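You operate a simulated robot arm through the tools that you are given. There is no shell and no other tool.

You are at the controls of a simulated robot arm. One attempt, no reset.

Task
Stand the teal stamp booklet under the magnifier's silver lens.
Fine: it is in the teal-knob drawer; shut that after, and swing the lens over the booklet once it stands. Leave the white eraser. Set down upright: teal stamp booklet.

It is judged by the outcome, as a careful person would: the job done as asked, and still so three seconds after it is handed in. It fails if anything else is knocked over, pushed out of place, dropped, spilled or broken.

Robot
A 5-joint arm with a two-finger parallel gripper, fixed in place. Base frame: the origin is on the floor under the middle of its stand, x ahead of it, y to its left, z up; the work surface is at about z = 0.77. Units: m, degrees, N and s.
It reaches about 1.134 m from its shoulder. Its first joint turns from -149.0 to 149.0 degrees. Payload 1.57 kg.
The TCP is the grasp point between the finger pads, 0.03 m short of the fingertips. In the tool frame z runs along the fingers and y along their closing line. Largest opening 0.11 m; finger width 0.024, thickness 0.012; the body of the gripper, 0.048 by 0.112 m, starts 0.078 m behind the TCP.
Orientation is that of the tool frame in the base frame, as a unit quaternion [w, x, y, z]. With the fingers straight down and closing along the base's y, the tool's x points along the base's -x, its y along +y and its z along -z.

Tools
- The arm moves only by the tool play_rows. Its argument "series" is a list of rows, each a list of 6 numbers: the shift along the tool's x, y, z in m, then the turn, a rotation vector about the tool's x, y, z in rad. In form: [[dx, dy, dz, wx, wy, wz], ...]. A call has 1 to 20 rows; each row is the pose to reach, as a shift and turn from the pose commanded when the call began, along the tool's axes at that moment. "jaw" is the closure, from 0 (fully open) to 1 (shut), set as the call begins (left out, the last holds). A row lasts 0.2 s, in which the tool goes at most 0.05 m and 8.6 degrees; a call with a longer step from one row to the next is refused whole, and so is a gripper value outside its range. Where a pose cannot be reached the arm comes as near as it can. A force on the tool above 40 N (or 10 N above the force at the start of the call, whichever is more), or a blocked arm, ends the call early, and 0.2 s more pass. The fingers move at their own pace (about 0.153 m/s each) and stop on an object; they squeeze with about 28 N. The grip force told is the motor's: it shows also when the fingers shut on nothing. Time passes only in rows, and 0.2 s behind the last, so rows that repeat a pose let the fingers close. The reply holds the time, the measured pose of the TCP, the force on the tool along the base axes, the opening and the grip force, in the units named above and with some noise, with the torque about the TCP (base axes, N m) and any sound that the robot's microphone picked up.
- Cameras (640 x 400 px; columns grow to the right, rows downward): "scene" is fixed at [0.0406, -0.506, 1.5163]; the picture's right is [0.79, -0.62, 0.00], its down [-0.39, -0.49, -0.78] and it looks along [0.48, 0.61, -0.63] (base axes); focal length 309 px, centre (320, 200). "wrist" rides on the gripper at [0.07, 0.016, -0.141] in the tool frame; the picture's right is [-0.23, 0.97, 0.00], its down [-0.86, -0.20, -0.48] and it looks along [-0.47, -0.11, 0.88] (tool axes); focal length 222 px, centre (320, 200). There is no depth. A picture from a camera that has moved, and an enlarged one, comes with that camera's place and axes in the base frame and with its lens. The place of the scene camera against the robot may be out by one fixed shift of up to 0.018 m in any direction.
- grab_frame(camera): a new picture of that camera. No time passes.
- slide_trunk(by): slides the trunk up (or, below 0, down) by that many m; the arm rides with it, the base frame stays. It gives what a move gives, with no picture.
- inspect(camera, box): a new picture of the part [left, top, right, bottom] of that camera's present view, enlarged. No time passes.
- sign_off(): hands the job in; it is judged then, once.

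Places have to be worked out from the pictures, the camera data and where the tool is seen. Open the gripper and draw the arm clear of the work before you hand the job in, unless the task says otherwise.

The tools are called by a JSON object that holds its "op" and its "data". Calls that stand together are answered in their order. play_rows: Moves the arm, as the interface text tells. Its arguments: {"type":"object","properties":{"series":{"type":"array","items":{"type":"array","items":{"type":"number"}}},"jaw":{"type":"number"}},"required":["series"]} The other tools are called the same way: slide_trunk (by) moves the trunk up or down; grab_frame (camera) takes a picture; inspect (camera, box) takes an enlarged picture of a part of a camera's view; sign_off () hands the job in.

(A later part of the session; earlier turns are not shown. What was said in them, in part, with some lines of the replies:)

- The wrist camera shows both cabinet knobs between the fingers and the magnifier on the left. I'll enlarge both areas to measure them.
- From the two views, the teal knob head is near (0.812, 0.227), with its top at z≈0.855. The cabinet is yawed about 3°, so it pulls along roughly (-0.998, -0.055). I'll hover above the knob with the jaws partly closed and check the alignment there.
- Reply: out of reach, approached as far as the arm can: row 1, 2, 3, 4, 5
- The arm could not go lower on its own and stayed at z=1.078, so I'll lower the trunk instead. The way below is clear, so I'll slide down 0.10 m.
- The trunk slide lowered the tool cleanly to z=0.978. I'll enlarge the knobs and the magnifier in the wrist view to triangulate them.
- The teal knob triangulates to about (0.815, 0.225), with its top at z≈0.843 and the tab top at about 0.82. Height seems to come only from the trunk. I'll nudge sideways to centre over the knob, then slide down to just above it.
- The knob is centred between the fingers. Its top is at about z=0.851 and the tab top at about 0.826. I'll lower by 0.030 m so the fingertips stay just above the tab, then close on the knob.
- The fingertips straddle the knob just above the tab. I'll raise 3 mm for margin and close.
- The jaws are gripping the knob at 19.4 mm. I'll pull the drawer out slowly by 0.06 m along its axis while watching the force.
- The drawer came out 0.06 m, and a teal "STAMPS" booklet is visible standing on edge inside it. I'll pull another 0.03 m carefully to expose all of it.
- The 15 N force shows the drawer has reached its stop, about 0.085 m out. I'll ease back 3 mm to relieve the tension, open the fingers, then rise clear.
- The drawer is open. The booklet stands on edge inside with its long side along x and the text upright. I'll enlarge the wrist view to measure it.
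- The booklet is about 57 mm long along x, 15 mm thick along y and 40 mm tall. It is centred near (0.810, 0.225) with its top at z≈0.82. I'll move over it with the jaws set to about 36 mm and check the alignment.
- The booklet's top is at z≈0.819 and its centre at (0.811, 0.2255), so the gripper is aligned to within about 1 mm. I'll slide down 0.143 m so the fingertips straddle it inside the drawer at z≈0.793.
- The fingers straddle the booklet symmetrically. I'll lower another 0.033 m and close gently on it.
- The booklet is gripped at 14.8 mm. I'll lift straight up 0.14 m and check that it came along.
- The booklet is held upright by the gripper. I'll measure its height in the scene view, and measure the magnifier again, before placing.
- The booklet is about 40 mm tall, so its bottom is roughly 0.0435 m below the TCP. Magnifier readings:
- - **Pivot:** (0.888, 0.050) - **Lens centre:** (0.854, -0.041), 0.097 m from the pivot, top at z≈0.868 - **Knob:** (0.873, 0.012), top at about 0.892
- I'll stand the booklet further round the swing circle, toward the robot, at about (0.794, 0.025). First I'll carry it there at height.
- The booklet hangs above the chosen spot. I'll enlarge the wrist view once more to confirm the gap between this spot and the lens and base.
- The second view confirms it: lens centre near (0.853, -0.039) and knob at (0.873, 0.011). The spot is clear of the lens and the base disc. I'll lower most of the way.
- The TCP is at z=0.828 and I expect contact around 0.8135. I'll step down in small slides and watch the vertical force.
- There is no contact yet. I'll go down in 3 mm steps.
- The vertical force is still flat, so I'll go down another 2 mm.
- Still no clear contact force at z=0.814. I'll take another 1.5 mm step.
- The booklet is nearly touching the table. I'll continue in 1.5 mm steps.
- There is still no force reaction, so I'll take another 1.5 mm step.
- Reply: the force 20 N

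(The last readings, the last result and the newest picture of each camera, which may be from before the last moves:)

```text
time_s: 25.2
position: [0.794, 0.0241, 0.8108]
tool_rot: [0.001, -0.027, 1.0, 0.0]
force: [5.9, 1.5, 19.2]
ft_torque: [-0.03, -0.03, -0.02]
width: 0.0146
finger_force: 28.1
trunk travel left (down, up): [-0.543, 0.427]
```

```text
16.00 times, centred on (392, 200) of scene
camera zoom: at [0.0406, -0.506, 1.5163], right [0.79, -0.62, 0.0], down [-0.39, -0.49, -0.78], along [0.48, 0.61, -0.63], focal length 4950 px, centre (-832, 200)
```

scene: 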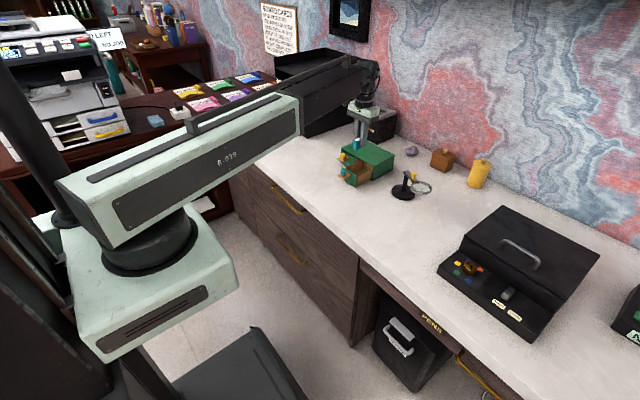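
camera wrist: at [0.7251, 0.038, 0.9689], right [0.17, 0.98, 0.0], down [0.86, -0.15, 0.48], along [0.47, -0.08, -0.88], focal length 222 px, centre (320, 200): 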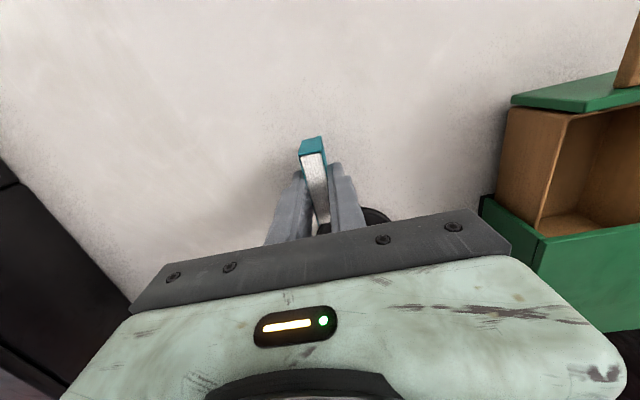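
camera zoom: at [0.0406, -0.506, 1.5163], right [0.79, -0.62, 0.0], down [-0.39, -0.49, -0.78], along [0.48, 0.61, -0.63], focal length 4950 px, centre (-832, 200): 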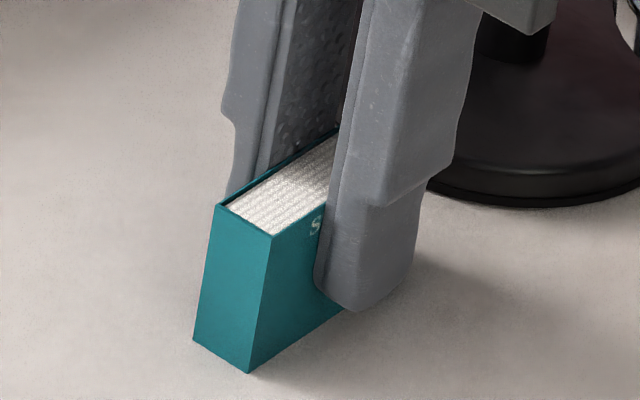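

Contact: 19 N upward, so the booklet is on the table. I'll relieve 1 mm, open the fingers modestly, then check that it stands.

{"op": "slide_trunk", "data": {"by": 0.001}}

{"op": "play_rows", "data": {"series": [[0, 0, 0, 0, 0, 0], [0, 0, 0, 0, 0, 0], [0, 0, 0, 0, 0, 0]], "jaw": 0.64}}

{"op": "inspect", "data": {"camera": "scene", "box": [370, 175, 418, 210]}}

```text
time_s: 25.7
position: [0.7935, 0.025, 0.8109]
tool_rot: [0.0, -0.027, 1.0, 0.0]
force: [2.0, 0.7, 7.0]
ft_torque: [0.03, -0.06, 0.01]
width: 0.0148
finger_force: 28.1
trunk travel left (down, up): [-0.544, 0.426]
```

```text
time_s: 26.5
position: [0.7946, 0.0246, 0.8089]
tool_rot: [0.0, -0.027, 1.0, 0.0]
force: [-0.5, -0.3, -0.1]
ft_torque: [0.0, 0.02, 0.03]
width: 0.0395
finger_force: 0.0
trunk travel left (down, up): [-0.544, 0.426]
```

```text
11.43 times, centred on (394, 192) of scene
camera zoom: at [0.0406, -0.506, 1.5163], right [0.79, -0.62, 0.0], down [-0.39, -0.49, -0.78], along [0.48, 0.61, -0.63], focal length 3536 px, centre (-526, 286)
```

zoom: 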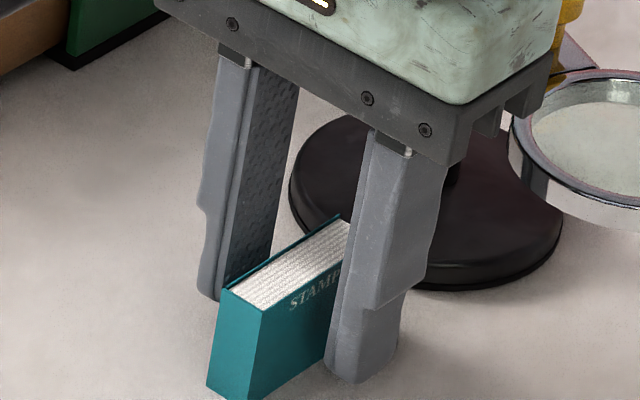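

The booklet stands free and the fingers are clear on both sides. I'll raise straight up 0.15 m and look.

{"op": "slide_trunk", "data": {"by": 0.15}}

{"op": "grab_frame", "data": {"camera": "wrist"}}

{"op": "inspect", "data": {"camera": "scene", "box": [350, 140, 446, 210]}}

```text
time_s: 28.2
position: [0.7943, 0.0248, 0.9608]
tool_rot: [0.001, -0.027, 1.0, 0.0]
force: [0.1, 0.1, 0.5]
ft_torque: [-0.01, 0.01, 0.05]
width: 0.0397
finger_force: 0.0
trunk travel left (down, up): [-0.694, 0.276]
```

```text
taken
camera wrist: at [0.7251, 0.038, 1.1013], right [0.17, 0.98, 0.0], down [0.86, -0.15, 0.48], along [0.47, -0.08, -0.88], focal length 222 px, centre (320, 200)
```

wrist: 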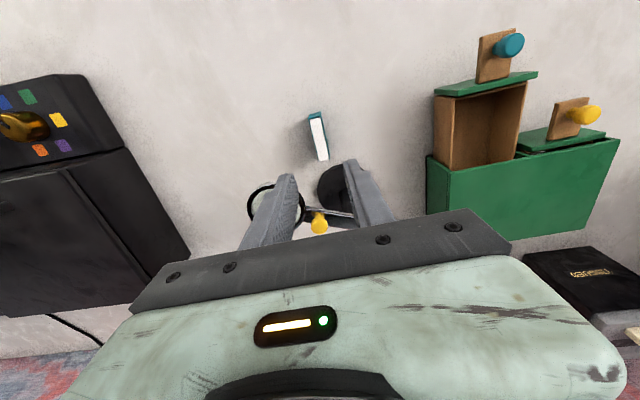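

```text
5.71 times, centred on (398, 175) of scene
camera zoom: at [0.0406, -0.506, 1.5163], right [0.79, -0.62, 0.0], down [-0.39, -0.49, -0.78], along [0.48, 0.61, -0.63], focal length 1768 px, centre (-126, 343)
```

zoom: 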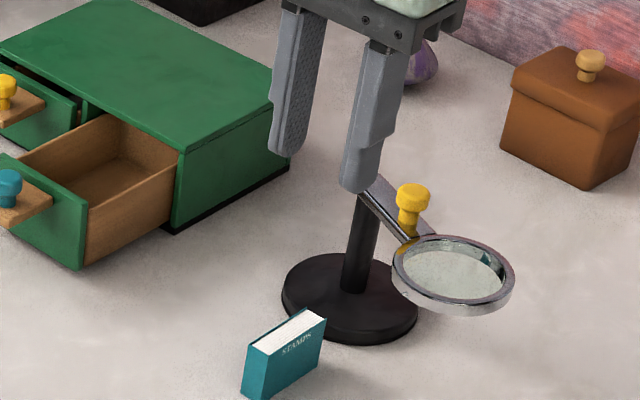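

The booklet is standing on the table. I'll enlarge the wrist view to measure the booklet, pivot, knob and lens more exactly.

{"op": "inspect", "data": {"camera": "wrist", "box": [240, 100, 400, 240]}}

{"op": "inspect", "data": {"camera": "wrist", "box": [280, 150, 376, 240]}}

```text
2.86 times, centred on (320, 170) of wrist
camera zoom: at [0.7251, 0.038, 1.1013], right [0.17, 0.98, 0.0], down [0.86, -0.15, 0.48], along [0.47, -0.08, -0.88], focal length 635 px, centre (320, 286)
```

zoom: 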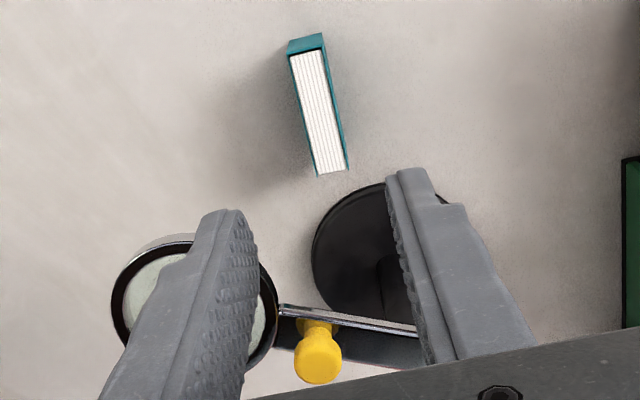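

```text
4.44 times, centred on (328, 195) of wrist
camera zoom: at [0.7251, 0.038, 1.1013], right [0.17, 0.98, 0.0], down [0.86, -0.15, 0.48], along [0.47, -0.08, -0.88], focal length 987 px, centre (284, 222)
```

zoom: 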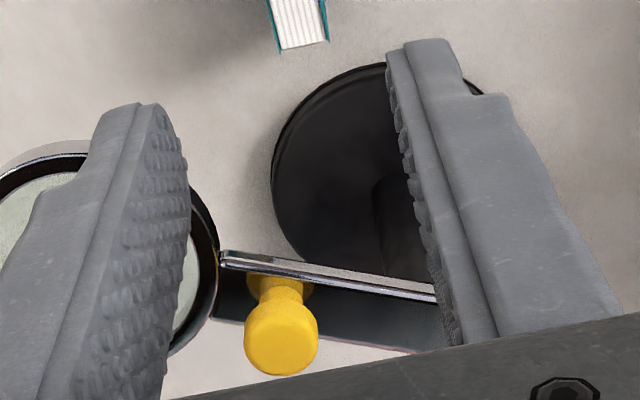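

The booklet's centre is at (0.794, 0.025), which is -165° from the pivot at (0.887, 0.051). The lens arm points at -111°, with its knob at (0.872, 0.011). I'll hover over the knob and turn the gripper 66° so the fingers close across the lens arm and can push it round.

{"op": "play_rows", "data": {"series": [[-0.0096, -0.0023, 0, 0, 0, -0.144], [-0.0192, -0.0046, 0, 0, 0, -0.288], [-0.0288, -0.0068, 0, 0, 0, -0.432], [-0.0384, -0.0091, 0, 0, 0, -0.576], [-0.048, -0.0114, 0, 0, 0, -0.72], [-0.0576, -0.0137, 0, 0, 0, -0.864], [-0.0672, -0.0159, 0, 0, 0, -1.008], [-0.0768, -0.0182, 0, 0, 0, -1.152], [-0.0768, -0.0182, 0, 0, 0, -1.152]], "jaw": 0.45}}

{"op": "grab_frame", "data": {"camera": "wrist"}}

{"op": "inspect", "data": {"camera": "scene", "box": [360, 130, 456, 210]}}

```text
time_s: 30.2
position: [0.8722, 0.0122, 0.9616]
tool_rot: [-0.001, -0.568, 0.823, 0.001]
force: [-0.3, 0.8, 0.1]
ft_torque: [-0.02, -0.01, -0.01]
width: 0.0604
finger_force: 0.1
trunk travel left (down, up): [-0.694, 0.276]
```

```text
taken
camera wrist: at [0.833, -0.0476, 1.1013], right [-0.83, 0.56, 0.0], down [0.49, 0.73, 0.48], along [0.27, 0.4, -0.88], focal length 222 px, centre (320, 200)
```

wrist: 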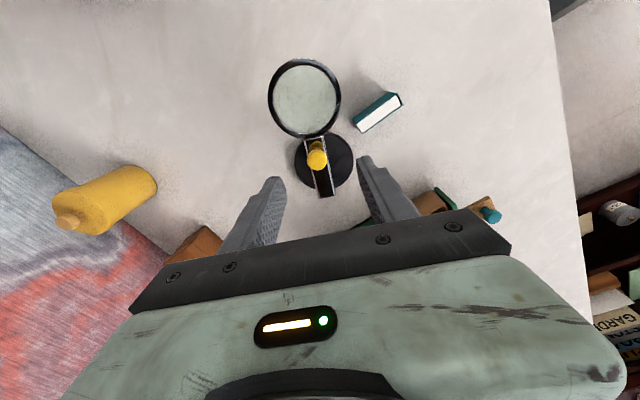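

```text
5.00 times, centred on (408, 170) of scene
camera zoom: at [0.0406, -0.506, 1.5163], right [0.79, -0.62, 0.0], down [-0.39, -0.49, -0.78], along [0.48, 0.61, -0.63], focal length 1547 px, centre (-120, 350)
```

zoom: 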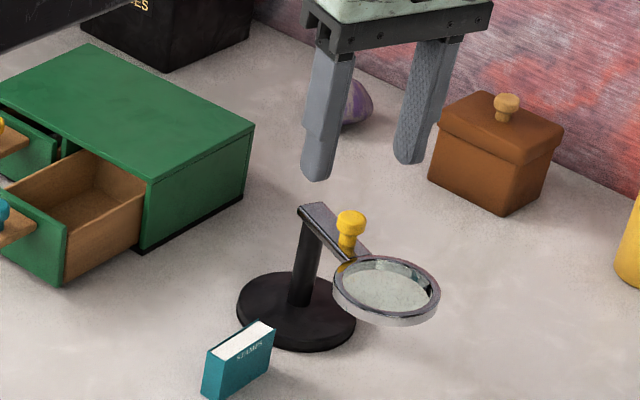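

This view shows the lens, knob, pivot and booklet together. I'll enlarge it to check the alignment over the knob.

{"op": "inspect", "data": {"camera": "wrist", "box": [250, 50, 410, 210]}}

{"op": "inspect", "data": {"camera": "wrist", "box": [272, 125, 368, 205]}}

```text
2.50 times, centred on (330, 130) of wrist
camera zoom: at [0.833, -0.0476, 1.1013], right [-0.83, 0.56, 0.0], down [0.49, 0.73, 0.48], along [0.27, 0.4, -0.88], focal length 555 px, centre (295, 375)
```

zoom: 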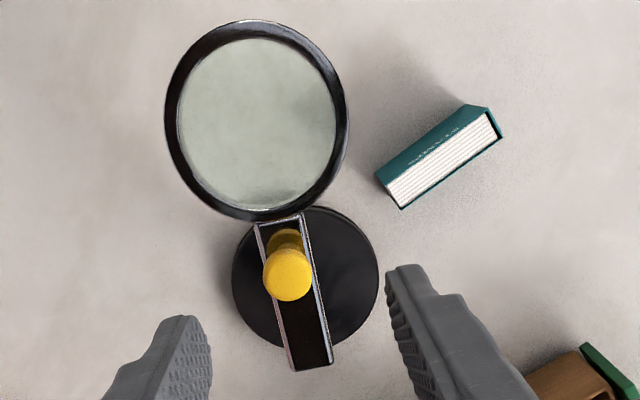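

```text
5.00 times, centred on (320, 165) of wrist
camera zoom: at [0.833, -0.0476, 1.1013], right [-0.83, 0.56, 0.0], down [0.49, 0.73, 0.48], along [0.27, 0.4, -0.88], focal length 1111 px, centre (320, 375)
```

zoom: 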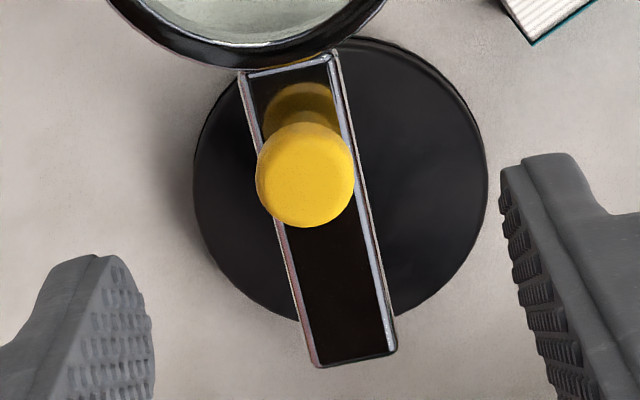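

The knob is centred within about 2 mm, and the angle from the lens arm to the booklet is about -55°. I'll make a tiny correction and lower until the tips reach about z=0.886, beside the knob's top, to check the height.

{"op": "play_rows", "data": {"series": [[0.002, -0.0014, 0, 0, 0, 0], [0.002, -0.0014, 0, 0, 0, 0]]}}

{"op": "slide_trunk", "data": {"by": -0.045}}

{"op": "inspect", "data": {"camera": "scene", "box": [380, 140, 460, 200]}}

{"op": "inspect", "data": {"camera": "wrist", "box": [256, 110, 384, 210]}}

```text
time_s: 30.9
position: [0.8716, 0.0098, 0.9608]
tool_rot: [0.0, -0.567, 0.824, 0.0]
force: [0.1, 0.6, 0.6]
ft_torque: [0.0, 0.0, 0.0]
width: 0.0605
finger_force: 0.1
trunk travel left (down, up): [-0.694, 0.276]
```

```text
time_s: 31.7
position: [0.8713, 0.0092, 0.9159]
tool_rot: [0.0, -0.567, 0.824, 0.0]
force: [1.0, -0.1, -0.6]
ft_torque: [0.0, 0.03, 0.01]
width: 0.0602
finger_force: 0.1
trunk travel left (down, up): [-0.649, 0.321]
```

```text
6.67 times, centred on (420, 170) of scene
camera zoom: at [0.0406, -0.506, 1.5163], right [0.79, -0.62, 0.0], down [-0.39, -0.49, -0.78], along [0.48, 0.61, -0.63], focal length 2063 px, centre (-347, 400)
```

zoom: 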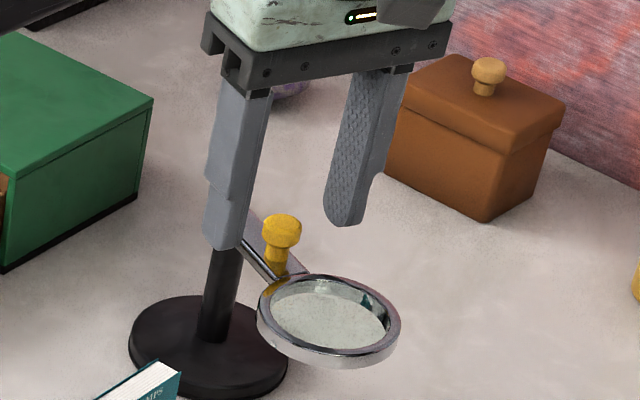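

```text
4.00 times, centred on (320, 160) of wrist
camera zoom: at [0.8329, -0.0496, 1.0564], right [-0.83, 0.56, 0.0], down [0.49, 0.73, 0.48], along [0.27, 0.4, -0.88], focal length 888 px, centre (320, 360)
```

zoom: 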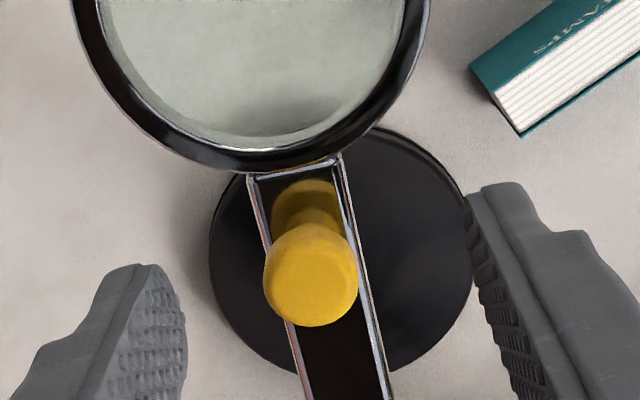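

The fingertips are at z=0.886 with the knob top about 7 mm above them. The arm's top face is about z=0.862, so tips at 0.870 suit. I'll shift 2 mm to centre, lower 16 mm and close on the knob.

{"op": "play_rows", "data": {"series": [[-0.0005, -0.002, 0, 0, 0, 0], [-0.0005, -0.002, 0, 0, 0, 0]]}}

{"op": "slide_trunk", "data": {"by": -0.015}}

{"op": "inspect", "data": {"camera": "scene", "box": [388, 150, 444, 190]}}

{"op": "inspect", "data": {"camera": "wrist", "box": [256, 130, 384, 230]}}

```text
time_s: 32.3
position: [0.8747, 0.0097, 0.9148]
tool_rot: [0.001, -0.568, 0.823, 0.0]
force: [0.6, 0.7, -0.1]
ft_torque: [0.03, -0.02, 0.0]
width: 0.0604
finger_force: 0.1
trunk travel left (down, up): [-0.649, 0.321]
```

```text
time_s: 33.0
position: [0.8745, 0.0083, 0.8997]
tool_rot: [0.0, -0.567, 0.824, 0.0]
force: [-0.3, -0.3, 0.4]
ft_torque: [-0.04, 0.01, -0.01]
width: 0.0606
finger_force: 0.1
trunk travel left (down, up): [-0.634, 0.336]
```

```text
10.00 times, centred on (416, 170) of scene
camera zoom: at [0.0406, -0.506, 1.5163], right [0.79, -0.62, 0.0], down [-0.39, -0.49, -0.78], along [0.48, 0.61, -0.63], focal length 3094 px, centre (-640, 500)
```

zoom: 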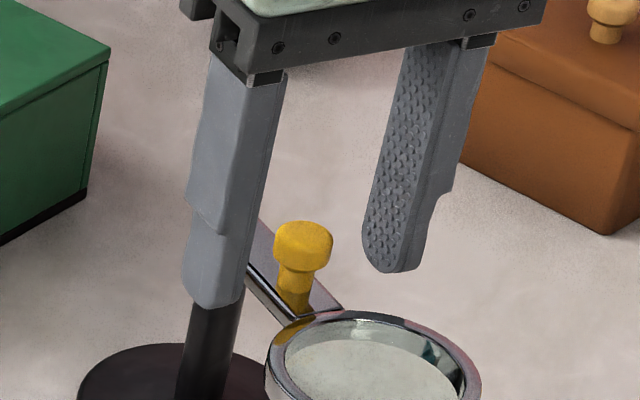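

```text
4.00 times, centred on (320, 180) of wrist
camera zoom: at [0.8355, -0.0501, 1.0414], right [-0.83, 0.56, 0.0], down [0.49, 0.73, 0.48], along [0.27, 0.4, -0.88], focal length 888 px, centre (320, 280)
```

zoom: 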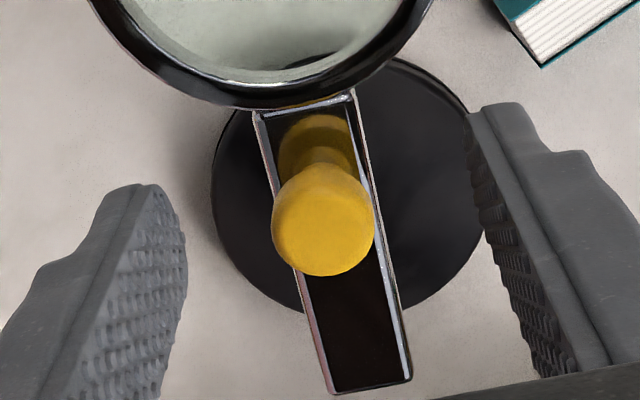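

The knob is centred and the fingertips sit between its head and the lens arm. I'll close on it.

{"op": "play_rows", "data": {"series": [[0, 0, 0, 0, 0, 0], [0, 0, 0, 0, 0, 0], [0, 0, 0, 0, 0, 0]], "jaw": 1}}

{"op": "inspect", "data": {"camera": "wrist", "box": [240, 60, 420, 220]}}

```text
time_s: 33.8
position: [0.8742, 0.0083, 0.9005]
tool_rot: [0.0, -0.567, 0.824, -0.001]
force: [0.4, -0.4, 1.5]
ft_torque: [0.07, 0.18, -0.02]
width: 0.0191
finger_force: 28.2
trunk travel left (down, up): [-0.634, 0.336]
```

```text
2.50 times, centred on (330, 140) of wrist
camera zoom: at [0.8356, -0.0501, 1.0414], right [-0.83, 0.56, 0.0], down [0.49, 0.73, 0.48], along [0.27, 0.4, -0.88], focal length 555 px, centre (295, 350)
```

zoom: 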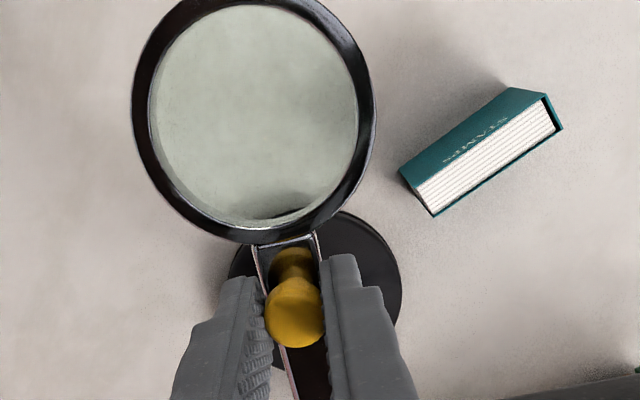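

The knob is gripped at 19.1 mm. In the tool frame the pivot lies about 0.041 m along -x. I'll make a small trial swing of 11° toward the booklet and watch the forces.

{"op": "play_rows", "data": {"series": [[-0.0001, 0.002, 0, 0, 0, 0.05], [-0.0002, 0.0041, 0, 0, 0, 0.1], [-0.0005, 0.0061, 0, 0, 0, 0.15], [-0.0008, 0.0081, 0, 0, 0, 0.2], [-0.0008, 0.0081, 0, 0, 0, 0.2]]}}

{"op": "inspect", "data": {"camera": "wrist", "box": [240, 60, 420, 220]}}

{"op": "inspect", "data": {"camera": "scene", "box": [360, 140, 456, 210]}}

```text
time_s: 35.0
position: [0.8677, 0.0127, 0.9002]
tool_rot: [0.0, -0.482, 0.876, 0.0]
force: [-2.6, -1.3, 0.0]
ft_torque: [0.0, 0.33, -0.01]
width: 0.0189
finger_force: 27.6
trunk travel left (down, up): [-0.634, 0.336]
```

```text
2.50 times, centred on (330, 140) of wrist
camera zoom: at [0.8177, -0.0371, 1.0414], right [-0.7, 0.71, 0.0], down [0.63, 0.62, 0.48], along [0.34, 0.34, -0.88], focal length 555 px, centre (295, 350)
```

zoom: 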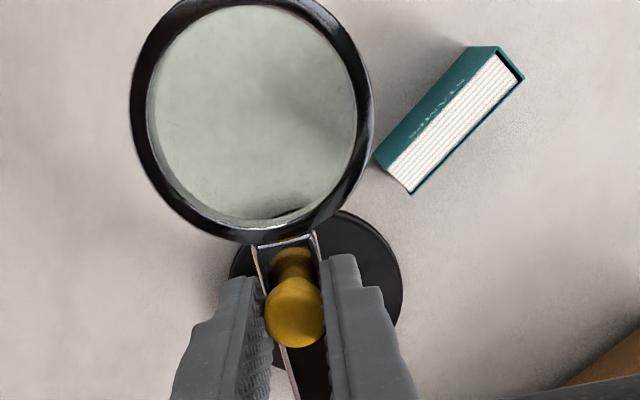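

```text
5.71 times, centred on (408, 175) of scene
camera zoom: at [0.0406, -0.506, 1.5163], right [0.79, -0.62, 0.0], down [-0.39, -0.49, -0.78], along [0.48, 0.61, -0.63], focal length 1768 px, centre (-183, 343)
```

zoom: 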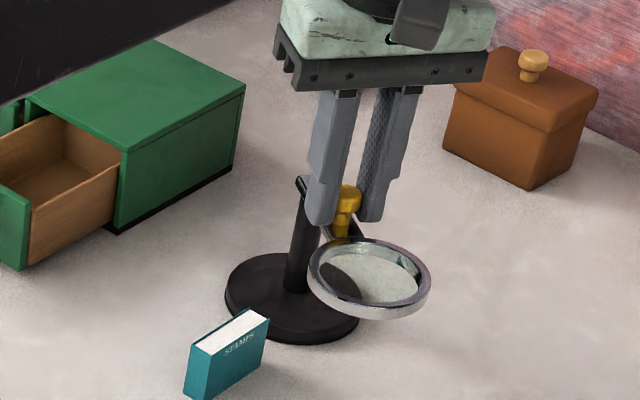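

The lens swings smoothly with only about 3 N of force, and the booklet and base haven't moved. I'll continue the arc by another 0.5 rad.

{"op": "play_rows", "data": {"series": [[-0.0002, 0.0041, 0, 0, 0, 0.1], [-0.0008, 0.0081, 0, 0, 0, 0.2], [-0.0018, 0.0121, 0, 0, 0, 0.3], [-0.0032, 0.016, 0, 0, 0, 0.4], [-0.005, 0.0197, 0, 0, 0, 0.5], [-0.005, 0.0197, 0, 0, 0, 0.5]]}}

{"op": "grab_frame", "data": {"camera": "wrist"}}

{"op": "inspect", "data": {"camera": "wrist", "box": [240, 60, 420, 220]}}

{"op": "inspect", "data": {"camera": "scene", "box": [360, 140, 456, 210]}}

```text
time_s: 36.4
position: [0.8534, 0.0271, 0.9003]
tool_rot: [0.0, -0.25, 0.968, 0.0]
force: [-0.9, 1.4, 1.2]
ft_torque: [0.36, 0.04, -0.01]
width: 0.0192
finger_force: 27.6
trunk travel left (down, up): [-0.634, 0.336]
```

```text
taken
camera wrist: at [0.7861, 0.008, 1.0414], right [-0.27, 0.96, 0.0], down [0.84, 0.24, 0.48], along [0.46, 0.13, -0.88], focal length 222 px, centre (320, 200)
```

wrist: 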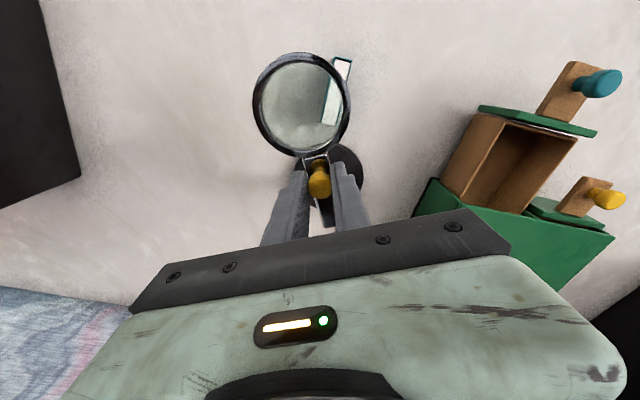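

```text
2.50 times, centred on (330, 140) of wrist
camera zoom: at [0.7861, 0.008, 1.0414], right [-0.27, 0.96, 0.0], down [0.84, 0.24, 0.48], along [0.46, 0.13, -0.88], focal length 555 px, centre (295, 350)
```

zoom: 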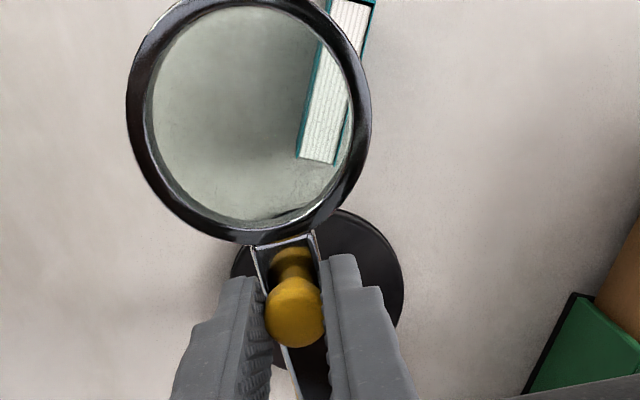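

```text
5.71 times, centred on (408, 175) of scene
camera zoom: at [0.0406, -0.506, 1.5163], right [0.79, -0.62, 0.0], down [-0.39, -0.49, -0.78], along [0.48, 0.61, -0.63], focal length 1768 px, centre (-183, 343)
```

zoom: 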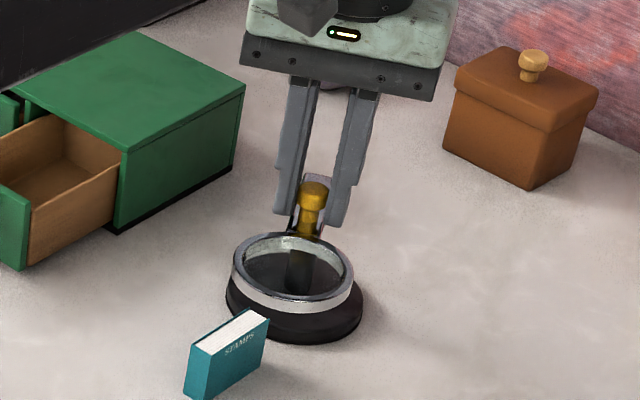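

The lens centre is now near (0.807, 0.001), with about 0.28 rad left to reach the booklet at (0.794, 0.025). I'll finish the arc.

{"op": "play_rows", "data": {"series": [[-0.0001, 0.0029, 0, 0, 0, 0.07], [-0.0004, 0.0057, 0, 0, 0, 0.14], [-0.0009, 0.0086, 0, 0, 0, 0.21], [-0.0016, 0.0113, 0, 0, 0, 0.28], [-0.0016, 0.0113, 0, 0, 0, 0.28]]}}

{"op": "inspect", "data": {"camera": "wrist", "box": [240, 30, 420, 190]}}

{"op": "inspect", "data": {"camera": "scene", "box": [360, 140, 456, 210]}}

```text
time_s: 37.6
position: [0.8507, 0.0374, 0.901]
tool_rot: [0.0, -0.113, 0.994, 0.0]
force: [-3.0, 0.3, 0.5]
ft_torque: [0.24, 0.19, 0.04]
width: 0.019
finger_force: 28.0
trunk travel left (down, up): [-0.634, 0.336]
```

```text
2.50 times, centred on (330, 110) of wrist
camera zoom: at [0.7794, 0.0382, 1.0415], right [0.0, 1.0, 0.0], down [0.88, 0.0, 0.48], along [0.48, 0.0, -0.88], focal length 555 px, centre (295, 425)
```

zoom: 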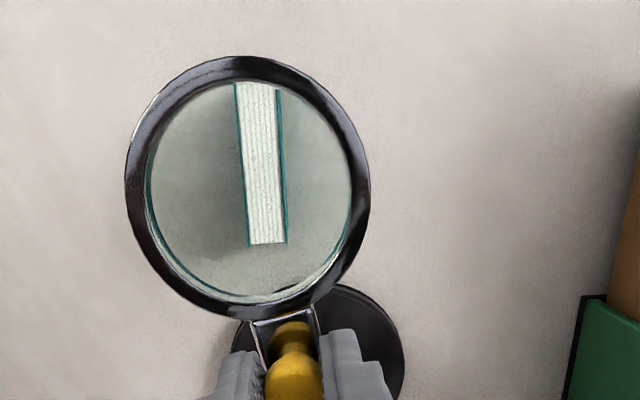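

```text
5.71 times, centred on (408, 175) of scene
camera zoom: at [0.0406, -0.506, 1.5163], right [0.79, -0.62, 0.0], down [-0.39, -0.49, -0.78], along [0.48, 0.61, -0.63], focal length 1768 px, centre (-183, 343)
```

zoom: 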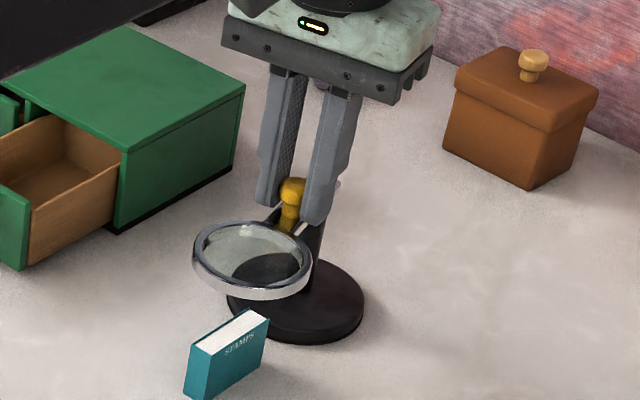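

The lens centre now works out at about (0.7956, 0.0255), within 2–3 mm of the booklet centre at (0.794, 0.0254). I'll release the knob and rise clear.

{"op": "play_rows", "data": {"series": [[0, 0, 0, 0, 0, 0], [0, 0, 0, 0, 0, 0], [0, 0, 0, 0, 0, 0]], "jaw": 0.55}}

{"op": "slide_trunk", "data": {"by": 0.08}}

{"op": "grab_frame", "data": {"camera": "wrist"}}

{"op": "inspect", "data": {"camera": "scene", "box": [340, 130, 452, 210]}}

```text
time_s: 38.4
position: [0.8504, 0.0374, 0.8998]
tool_rot: [0.001, -0.112, 0.994, 0.0]
force: [-0.1, -1.0, 0.3]
ft_torque: [-0.01, -0.01, 0.0]
width: 0.0495
finger_force: 0.1
trunk travel left (down, up): [-0.634, 0.336]
```

```text
time_s: 39.5
position: [0.8497, 0.0387, 0.9797]
tool_rot: [0.0, -0.112, 0.994, 0.0]
force: [0.9, 0.4, -0.4]
ft_torque: [0.02, 0.03, -0.04]
width: 0.0493
finger_force: 0.1
trunk travel left (down, up): [-0.714, 0.256]
```

```text
taken
camera wrist: at [0.7796, 0.0382, 1.1213], right [0.0, 1.0, 0.0], down [0.88, 0.0, 0.48], along [0.48, 0.0, -0.88], focal length 222 px, centre (320, 200)
```

wrist: 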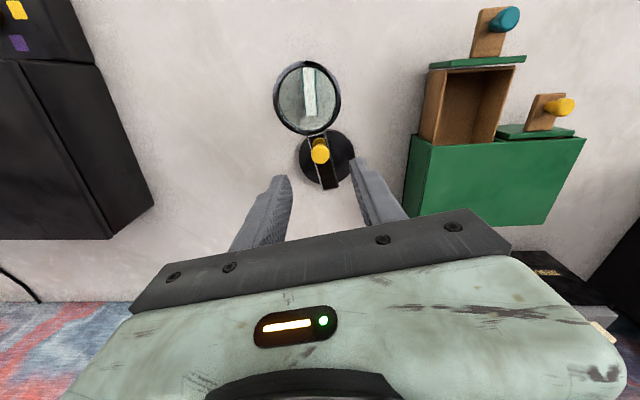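

```text
5.00 times, centred on (396, 170) of scene
camera zoom: at [0.0406, -0.506, 1.5163], right [0.79, -0.62, 0.0], down [-0.39, -0.49, -0.78], along [0.48, 0.61, -0.63], focal length 1547 px, centre (-60, 350)
```

zoom: 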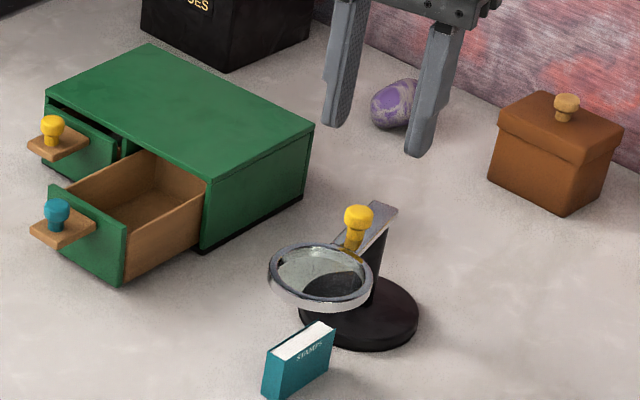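

The lens stayed in place. I'll enlarge this higher view to confirm it is centred over the booklet.

{"op": "inspect", "data": {"camera": "wrist", "box": [250, 40, 390, 200]}}

{"op": "inspect", "data": {"camera": "wrist", "box": [400, 0, 600, 140]}}

```text
2.50 times, centred on (320, 120) of wrist
camera zoom: at [0.7796, 0.0382, 1.1213], right [0.0, 1.0, 0.0], down [0.88, 0.0, 0.48], along [0.48, 0.0, -0.88], focal length 555 px, centre (320, 400)
```

zoom: 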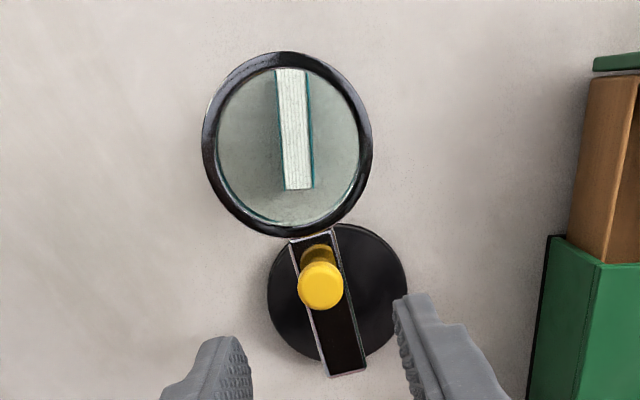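

```text
2.86 times, centred on (500, 70) of wrist
camera zoom: at [0.7796, 0.0382, 1.1213], right [0.0, 1.0, 0.0], down [0.88, 0.0, 0.48], along [0.48, 0.0, -0.88], focal length 635 px, centre (-194, 571)
```

zoom: 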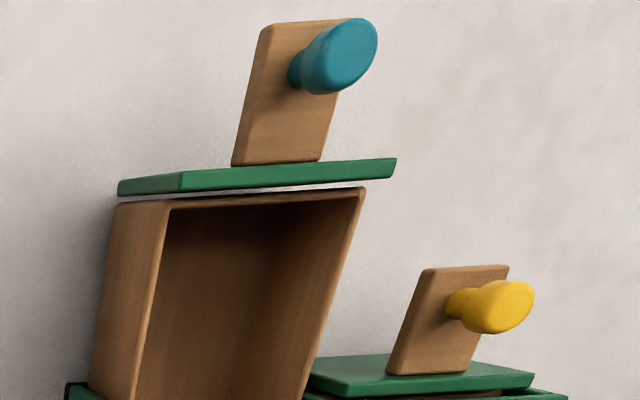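

The lens is confirmed within about 3 mm of the booklet's centre. Next is the drawer: the teal knob should be near (0.729, 0.2215). I'll move above it at height and turn the gripper back to the cabinet's yaw.

{"op": "play_rows", "data": {"series": [[0.013, 0.0344, 0, 0, 0, 0.029], [0.0259, 0.0687, 0, 0, 0, 0.057], [0.0389, 0.1031, 0, 0, 0, 0.086], [0.0519, 0.1375, 0, 0, 0, 0.115], [0.0648, 0.1718, 0, 0, 0, 0.143], [0.0778, 0.2062, 0, 0, 0, 0.172], [0.0778, 0.2062, 0, 0, 0, 0.172]], "jaw": 0.45}}

{"op": "grab_frame", "data": {"camera": "wrist"}}

{"op": "inspect", "data": {"camera": "wrist", "box": [256, 110, 384, 210]}}

```text
time_s: 41.1
position: [0.729, 0.2192, 0.9802]
tool_rot: [0.0, -0.026, 1.0, 0.001]
force: [0.4, 0.2, -0.1]
ft_torque: [0.01, 0.01, 0.01]
width: 0.0604
finger_force: 0.1
trunk travel left (down, up): [-0.714, 0.256]
```

```text
taken
camera wrist: at [0.6596, 0.2323, 1.1214], right [0.18, 0.98, 0.0], down [0.86, -0.15, 0.48], along [0.47, -0.08, -0.88], focal length 222 px, centre (320, 200)
```

wrist: 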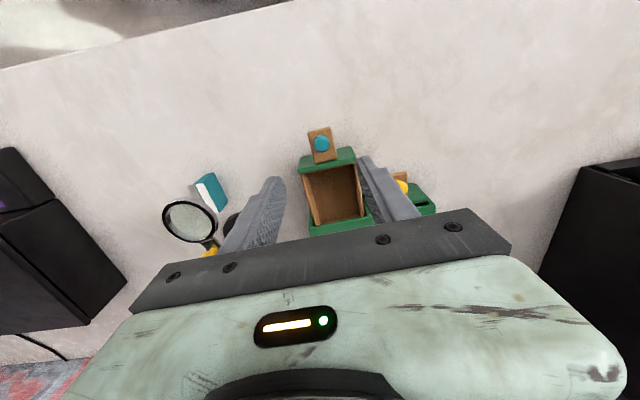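

```text
4.00 times, centred on (320, 160) of wrist
camera zoom: at [0.6596, 0.2323, 1.1214], right [0.18, 0.98, 0.0], down [0.86, -0.15, 0.48], along [0.47, -0.08, -0.88], focal length 888 px, centre (320, 360)
```

zoom: 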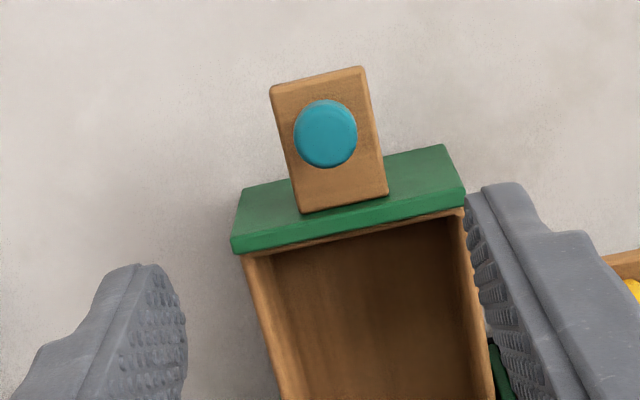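

The knob's top is at (0.7276, 0.2215), so I need about 3 mm of correction. I'll make it, then lower to z≈0.866 as before.

{"op": "play_rows", "data": {"series": [[0.0027, 0.0015, 0, 0, 0, 0], [0.0027, 0.0015, 0, 0, 0, 0]]}}

{"op": "slide_trunk", "data": {"by": -0.085}}

{"op": "inspect", "data": {"camera": "wrist", "box": [256, 120, 384, 220]}}

{"op": "inspect", "data": {"camera": "scene", "box": [310, 130, 390, 190]}}

```text
time_s: 41.7
position: [0.7262, 0.2216, 0.9794]
tool_rot: [0.0, -0.027, 1.0, 0.0]
force: [-0.1, 0.1, 0.0]
ft_torque: [0.01, -0.03, 0.04]
width: 0.0605
finger_force: 0.0
trunk travel left (down, up): [-0.714, 0.256]
```

```text
time_s: 42.9
position: [0.7257, 0.2219, 0.8952]
tool_rot: [0.0, -0.027, 1.0, 0.0]
force: [-0.2, 0.0, 0.3]
ft_torque: [0.03, -0.02, -0.01]
width: 0.0604
finger_force: 0.0
trunk travel left (down, up): [-0.629, 0.341]
```

```text
4.00 times, centred on (320, 170) of wrist
camera zoom: at [0.6565, 0.2339, 1.0364], right [0.17, 0.98, 0.0], down [0.86, -0.15, 0.48], along [0.47, -0.08, -0.88], focal length 888 px, centre (320, 320)
```

zoom: 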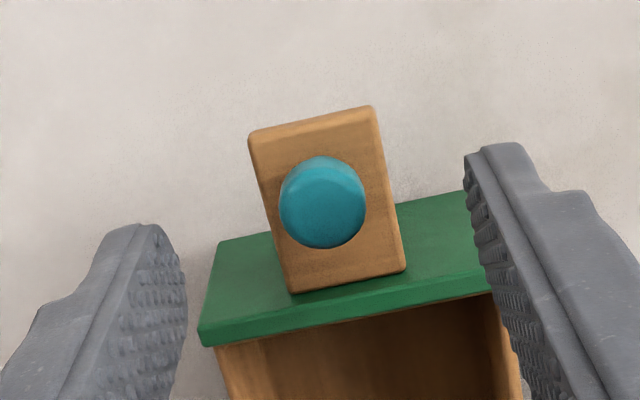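

```text
6.67 times, centred on (350, 160) of scene
camera zoom: at [0.0406, -0.506, 1.5163], right [0.79, -0.62, 0.0], down [-0.39, -0.49, -0.78], along [0.48, 0.61, -0.63], focal length 2063 px, centre (120, 467)
```

zoom: 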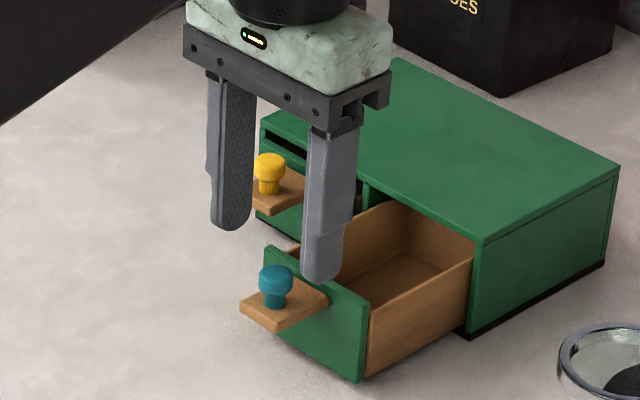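

The knob is centred. I'll lower to z=0.866 and grip it.

{"op": "slide_trunk", "data": {"by": -0.029}}

{"op": "play_rows", "data": {"series": [[0, 0, 0, 0, 0, 0], [0, 0, 0, 0, 0, 0], [0, 0, 0, 0, 0, 0]], "jaw": 1}}

```text
time_s: 43.7
position: [0.7268, 0.2222, 0.8667]
tool_rot: [0.0, -0.026, 1.0, 0.0]
force: [-0.5, -0.7, 1.2]
ft_torque: [0.01, 0.04, 0.0]
width: 0.0606
finger_force: 0.0
trunk travel left (down, up): [-0.6, 0.37]
```

```text
time_s: 44.5
position: [0.7259, 0.2214, 0.8665]
tool_rot: [0.0, -0.027, 1.0, 0.0]
force: [1.0, -0.2, -0.1]
ft_torque: [0.2, 0.04, -0.01]
width: 0.0194
finger_force: 28.2
trunk travel left (down, up): [-0.6, 0.37]
```

The knob is held. I'll push the drawer back in along its axis, most of the 0.088 m first.

{"op": "play_rows", "data": {"series": [[-0.01, -0.0001, 0, 0, 0, 0], [-0.022, -0.0002, 0, 0, 0, 0], [-0.034, -0.0003, 0, 0, 0, 0], [-0.046, -0.0004, 0, 0, 0, 0], [-0.058, -0.0005, 0, 0, 0, 0], [-0.07, -0.0006, 0, 0, 0, 0], [-0.08, -0.0007, 0, 0, 0, 0], [-0.08, -0.0007, 0, 0, 0, 0]]}}

```text
time_s: 46.3
position: [0.8042, 0.2254, 0.8667]
tool_rot: [0.0, -0.028, 1.0, -0.001]
force: [-0.2, 5.5, 1.9]
ft_torque: [-0.09, 0.25, -0.02]
width: 0.0195
finger_force: 27.8
trunk travel left (down, up): [-0.6, 0.37]
```

The drawer has moved in 0.08 m. I'll continue in small steps until it meets its stop, adding 1 mm sideways relief.

{"op": "play_rows", "data": {"series": [[-0.003, 0.001, 0, 0, 0, 0], [-0.006, 0.001, 0, 0, 0, 0], [-0.009, 0.001, 0, 0, 0, 0], [-0.009, 0.001, 0, 0, 0, 0]]}}

{"op": "inspect", "data": {"camera": "scene", "box": [320, 130, 400, 190]}}

```text
time_s: 47.3
position: [0.8143, 0.2258, 0.8669]
tool_rot: [0.0, -0.027, 1.0, 0.001]
force: [-7.5, -5.8, -0.5]
ft_torque: [-0.01, 0.62, -0.07]
width: 0.0197
finger_force: 28.3
trunk travel left (down, up): [-0.6, 0.37]
```

```text
6.67 times, centred on (360, 160) of scene
camera zoom: at [0.0406, -0.506, 1.5163], right [0.79, -0.62, 0.0], down [-0.39, -0.49, -0.78], along [0.48, 0.61, -0.63], focal length 2063 px, centre (53, 467)
```

zoom: 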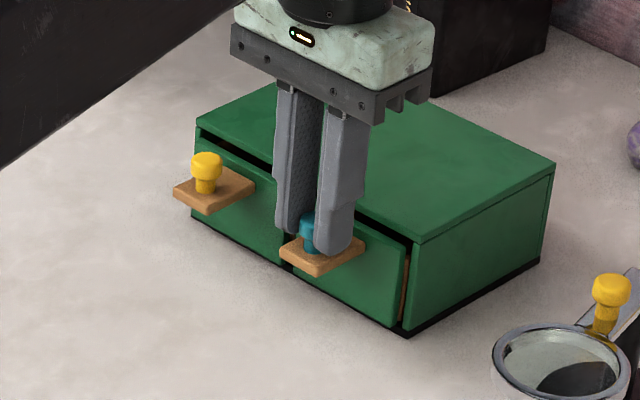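

The push force is now 7.5 N, and the drawer is back where it started and level with its neighbour. I'll press 1.5 mm more to confirm it is at its stop.

{"op": "play_rows", "data": {"series": [[-0.0015, -0.0005, 0, 0, 0, 0], [-0.0015, -0.0005, 0, 0, 0, 0]]}}

```text
time_s: 47.9
position: [0.8161, 0.2266, 0.8667]
tool_rot: [0.0, -0.027, 1.0, 0.0]
force: [-13.8, -4.7, 0.2]
ft_torque: [-0.33, 0.36, 0.05]
width: 0.0196
finger_force: 28.0
trunk travel left (down, up): [-0.6, 0.37]
```

The force rose to 13.8 N, so the drawer is fully shut. I'll ease off 2 mm, open the fingers and rise clear.

{"op": "play_rows", "data": {"series": [[0.002, -0.0006, 0, 0, 0, 0], [0.002, -0.0006, 0, 0, 0, 0]]}}

{"op": "play_rows", "data": {"series": [[0, 0, 0, 0, 0, 0], [0, 0, 0, 0, 0, 0], [0, 0, 0, 0, 0, 0]], "jaw": 0.5}}

{"op": "slide_trunk", "data": {"by": 0.15}}

{"op": "grab_frame", "data": {"camera": "wrist"}}

{"op": "inspect", "data": {"camera": "scene", "box": [320, 110, 448, 210]}}

```text
time_s: 48.5
position: [0.8153, 0.2264, 0.8664]
tool_rot: [0.001, -0.027, 1.0, 0.0]
force: [-1.6, 0.8, 0.3]
ft_torque: [-0.12, -0.85, 0.04]
width: 0.0196
finger_force: 27.7
trunk travel left (down, up): [-0.6, 0.37]
```

```text
time_s: 49.3
position: [0.8142, 0.2255, 0.8668]
tool_rot: [0.0, -0.027, 1.0, 0.0]
force: [0.3, 0.0, 0.4]
ft_torque: [0.01, -0.01, -0.05]
width: 0.055
finger_force: 0.1
trunk travel left (down, up): [-0.6, 0.37]
```

```text
time_s: 51.0
position: [0.8141, 0.226, 1.0172]
tool_rot: [0.0, -0.027, 1.0, -0.001]
force: [0.4, 0.4, -0.2]
ft_torque: [-0.03, -0.02, -0.01]
width: 0.055
finger_force: 0.0
trunk travel left (down, up): [-0.75, 0.22]
```

```text
taken
camera wrist: at [0.7448, 0.2379, 1.1573], right [0.17, 0.98, 0.0], down [0.86, -0.15, 0.48], along [0.47, -0.08, -0.88], focal length 222 px, centre (320, 200)
```

wrist: 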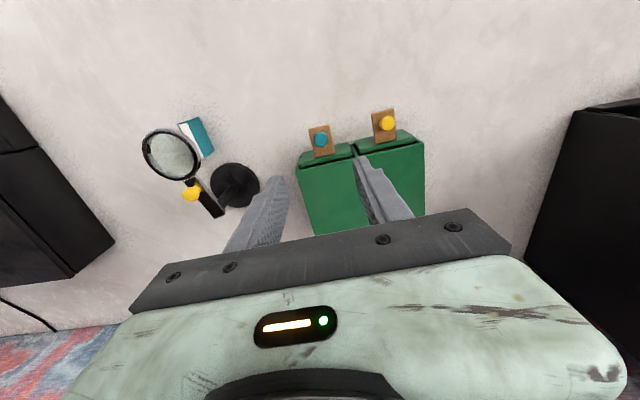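

```text
4.00 times, centred on (384, 160) of scene
camera zoom: at [0.0406, -0.506, 1.5163], right [0.79, -0.62, 0.0], down [-0.39, -0.49, -0.78], along [0.48, 0.61, -0.63], focal length 1238 px, centre (64, 360)
```

zoom: 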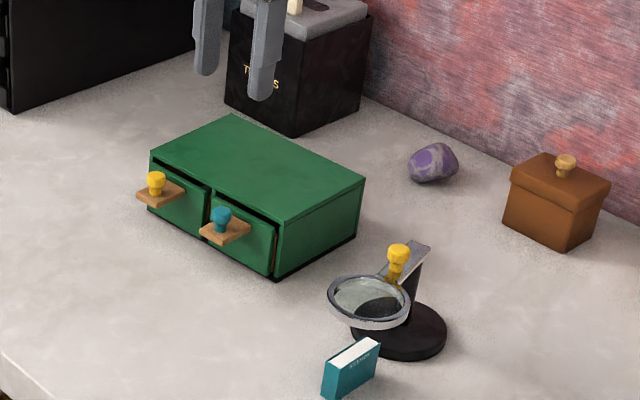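

I'll enlarge both views to check the drawer is shut level with its neighbour, and that the cabinet, lens and booklet are unmoved.

{"op": "inspect", "data": {"camera": "wrist", "box": [280, 95, 440, 195]}}

{"op": "inspect", "data": {"camera": "wrist", "box": [120, 100, 280, 230]}}

{"op": "inspect", "data": {"camera": "scene", "box": [330, 135, 394, 185]}}

```text
4.00 times, centred on (360, 145) of wrist
camera zoom: at [0.7448, 0.2379, 1.1573], right [0.17, 0.98, 0.0], down [0.86, -0.15, 0.48], along [0.47, -0.08, -0.88], focal length 888 px, centre (160, 420)
```

zoom: 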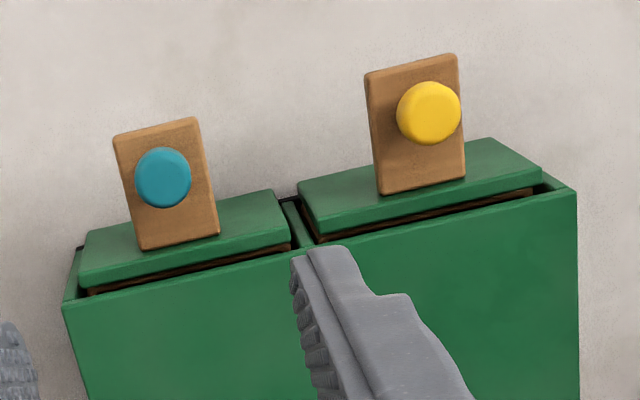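

```text
3.08 times, centred on (200, 165) of wrist
camera zoom: at [0.7448, 0.2379, 1.1573], right [0.17, 0.98, 0.0], down [0.86, -0.15, 0.48], along [0.47, -0.08, -0.88], focal length 684 px, centre (689, 308)
```

zoom: 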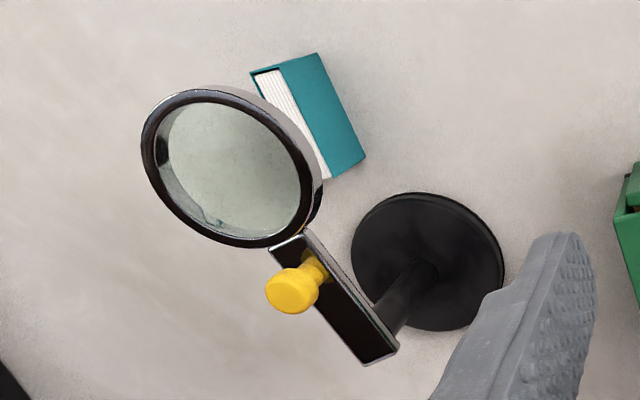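

```text
8.00 times, centred on (362, 160) of scene
camera zoom: at [0.0406, -0.506, 1.5163], right [0.79, -0.62, 0.0], down [-0.39, -0.49, -0.78], along [0.48, 0.61, -0.63], focal length 2475 px, centre (-16, 520)
```

zoom: 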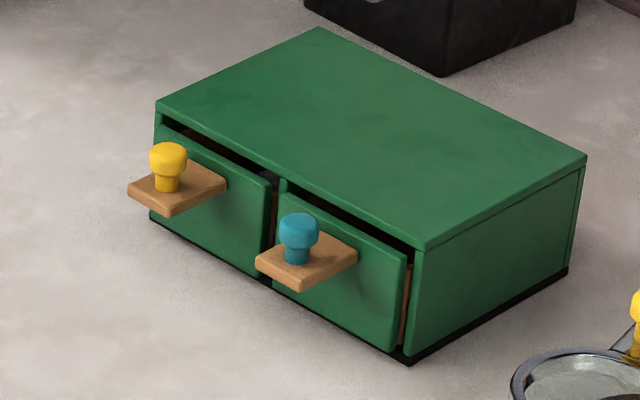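

The drawer is level with its neighbour. I'll repeat an earlier zoom box to check the cabinet hasn't shifted.

{"op": "inspect", "data": {"camera": "scene", "box": [320, 120, 460, 210]}}

{"op": "inspect", "data": {"camera": "scene", "box": [330, 130, 410, 180]}}

```text
4.44 times, centred on (390, 165) of scene
camera zoom: at [0.0406, -0.506, 1.5163], right [0.79, -0.62, 0.0], down [-0.39, -0.49, -0.78], along [0.48, 0.61, -0.63], focal length 1375 px, centre (9, 356)
```

zoom: 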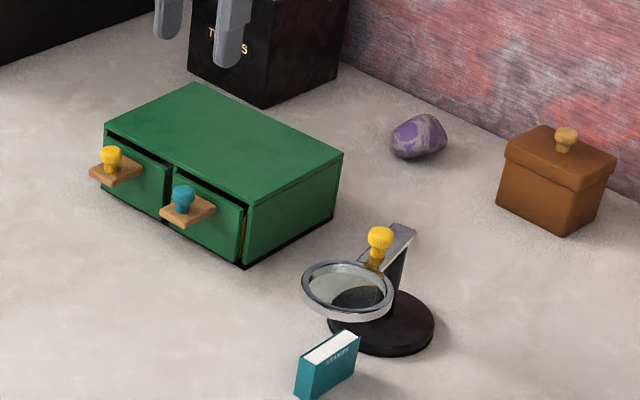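

```text
8.00 times, centred on (370, 155) of scene
camera zoom: at [0.0406, -0.506, 1.5163], right [0.79, -0.62, 0.0], down [-0.39, -0.49, -0.78], along [0.48, 0.61, -0.63], focal length 2475 px, centre (-80, 560)
```

zoom: 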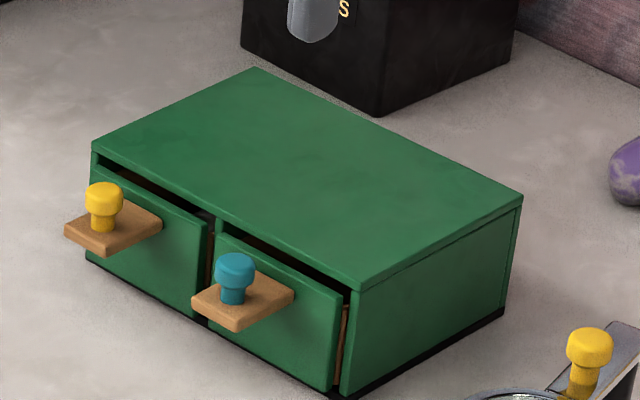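

The cabinet and magnifier sit within about 1–2 mm of where they began. From a third angle the lens centre is still about (0.7965, 0.023), over the booklet. I'll raise the trunk, open the gripper and draw the arm back clear.

{"op": "slide_trunk", "data": {"by": 0.06}}

{"op": "play_rows", "data": {"series": [[0.033, 0.017, 0, 0, 0, 0], [0.066, 0.034, 0, 0, 0, 0], [0.099, 0.052, 0, 0, 0, 0], [0.132, 0.069, 0, 0, 0, 0], [0.165, 0.086, 0, 0, 0, 0], [0.198, 0.103, 0, 0, 0, 0], [0.229, 0.12, 0, 0, 0, 0], [0.229, 0.12, 0, 0, 0, 0]], "jaw": 0}}

{"op": "grab_frame", "data": {"camera": "scene"}}

{"op": "inspect", "data": {"camera": "scene", "box": [330, 110, 458, 210]}}

```text
time_s: 52.0
position: [0.8137, 0.2255, 1.0769]
tool_rot: [0.0, -0.027, 1.0, 0.0]
force: [-0.5, -0.4, 0.5]
ft_torque: [0.0, 0.01, -0.03]
width: 0.0549
finger_force: 0.1
trunk travel left (down, up): [-0.81, 0.16]
```

```text
time_s: 53.8
position: [0.578, 0.3319, 1.0769]
tool_rot: [0.0, -0.027, 1.0, 0.0]
force: [0.2, -0.5, 0.8]
ft_torque: [-0.01, -0.02, -0.03]
width: 0.1097
finger_force: 0.1
trunk travel left (down, up): [-0.81, 0.16]
```

```text
taken
```

scene: 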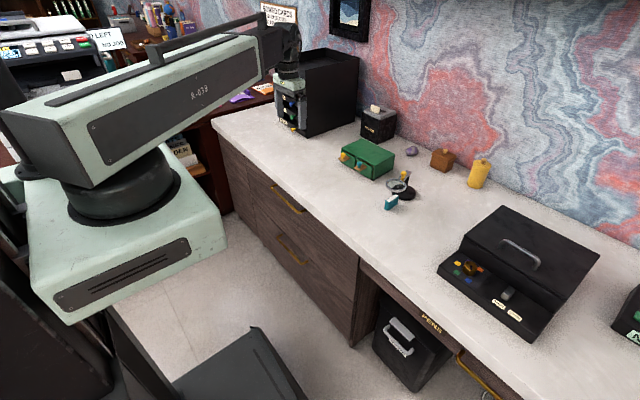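

```text
4.00 times, centred on (394, 160) of scene
camera zoom: at [0.0406, -0.506, 1.5163], right [0.79, -0.62, 0.0], down [-0.39, -0.49, -0.78], along [0.48, 0.61, -0.63], focal length 1238 px, centre (24, 360)
```

zoom: 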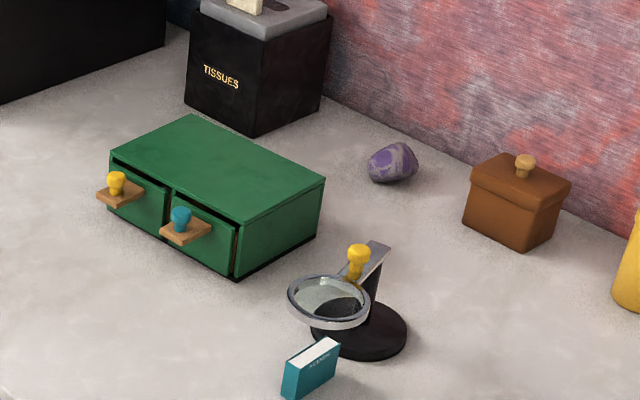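

The booklet stands upright with the lens over it, the teal-knob drawer is shut, and the eraser on the tissue box is untouched. The gripper is open and the arm is clear, so I'm handing the job in.

{"op": "sign_off", "data": {}}

```text
The job is handed in.
```

The teal stamp booklet is standing upright on the worktop, with the magnifier's lens swung over it. The wrist camera puts the lens centre within about 3 mm of the booklet's centre. The fixed scene camera suggested nearer 1 cm, but its position is less certain.

- **Drawer:** I pushed the teal-knob drawer back in until it met its stop. It now sits level with the yellow-knob drawer beside it.
- **Eraser:** I took the white eraser to be the pale block on top of the tissue box. I left it alone.
- **Other objects:** Nothing was knocked over or dropped. The green cabinet and the magnifier base may have moved 1–2 mm while I worked the drawer and the lens.

The gripper is open and the arm is back near its starting position, clear of the work.
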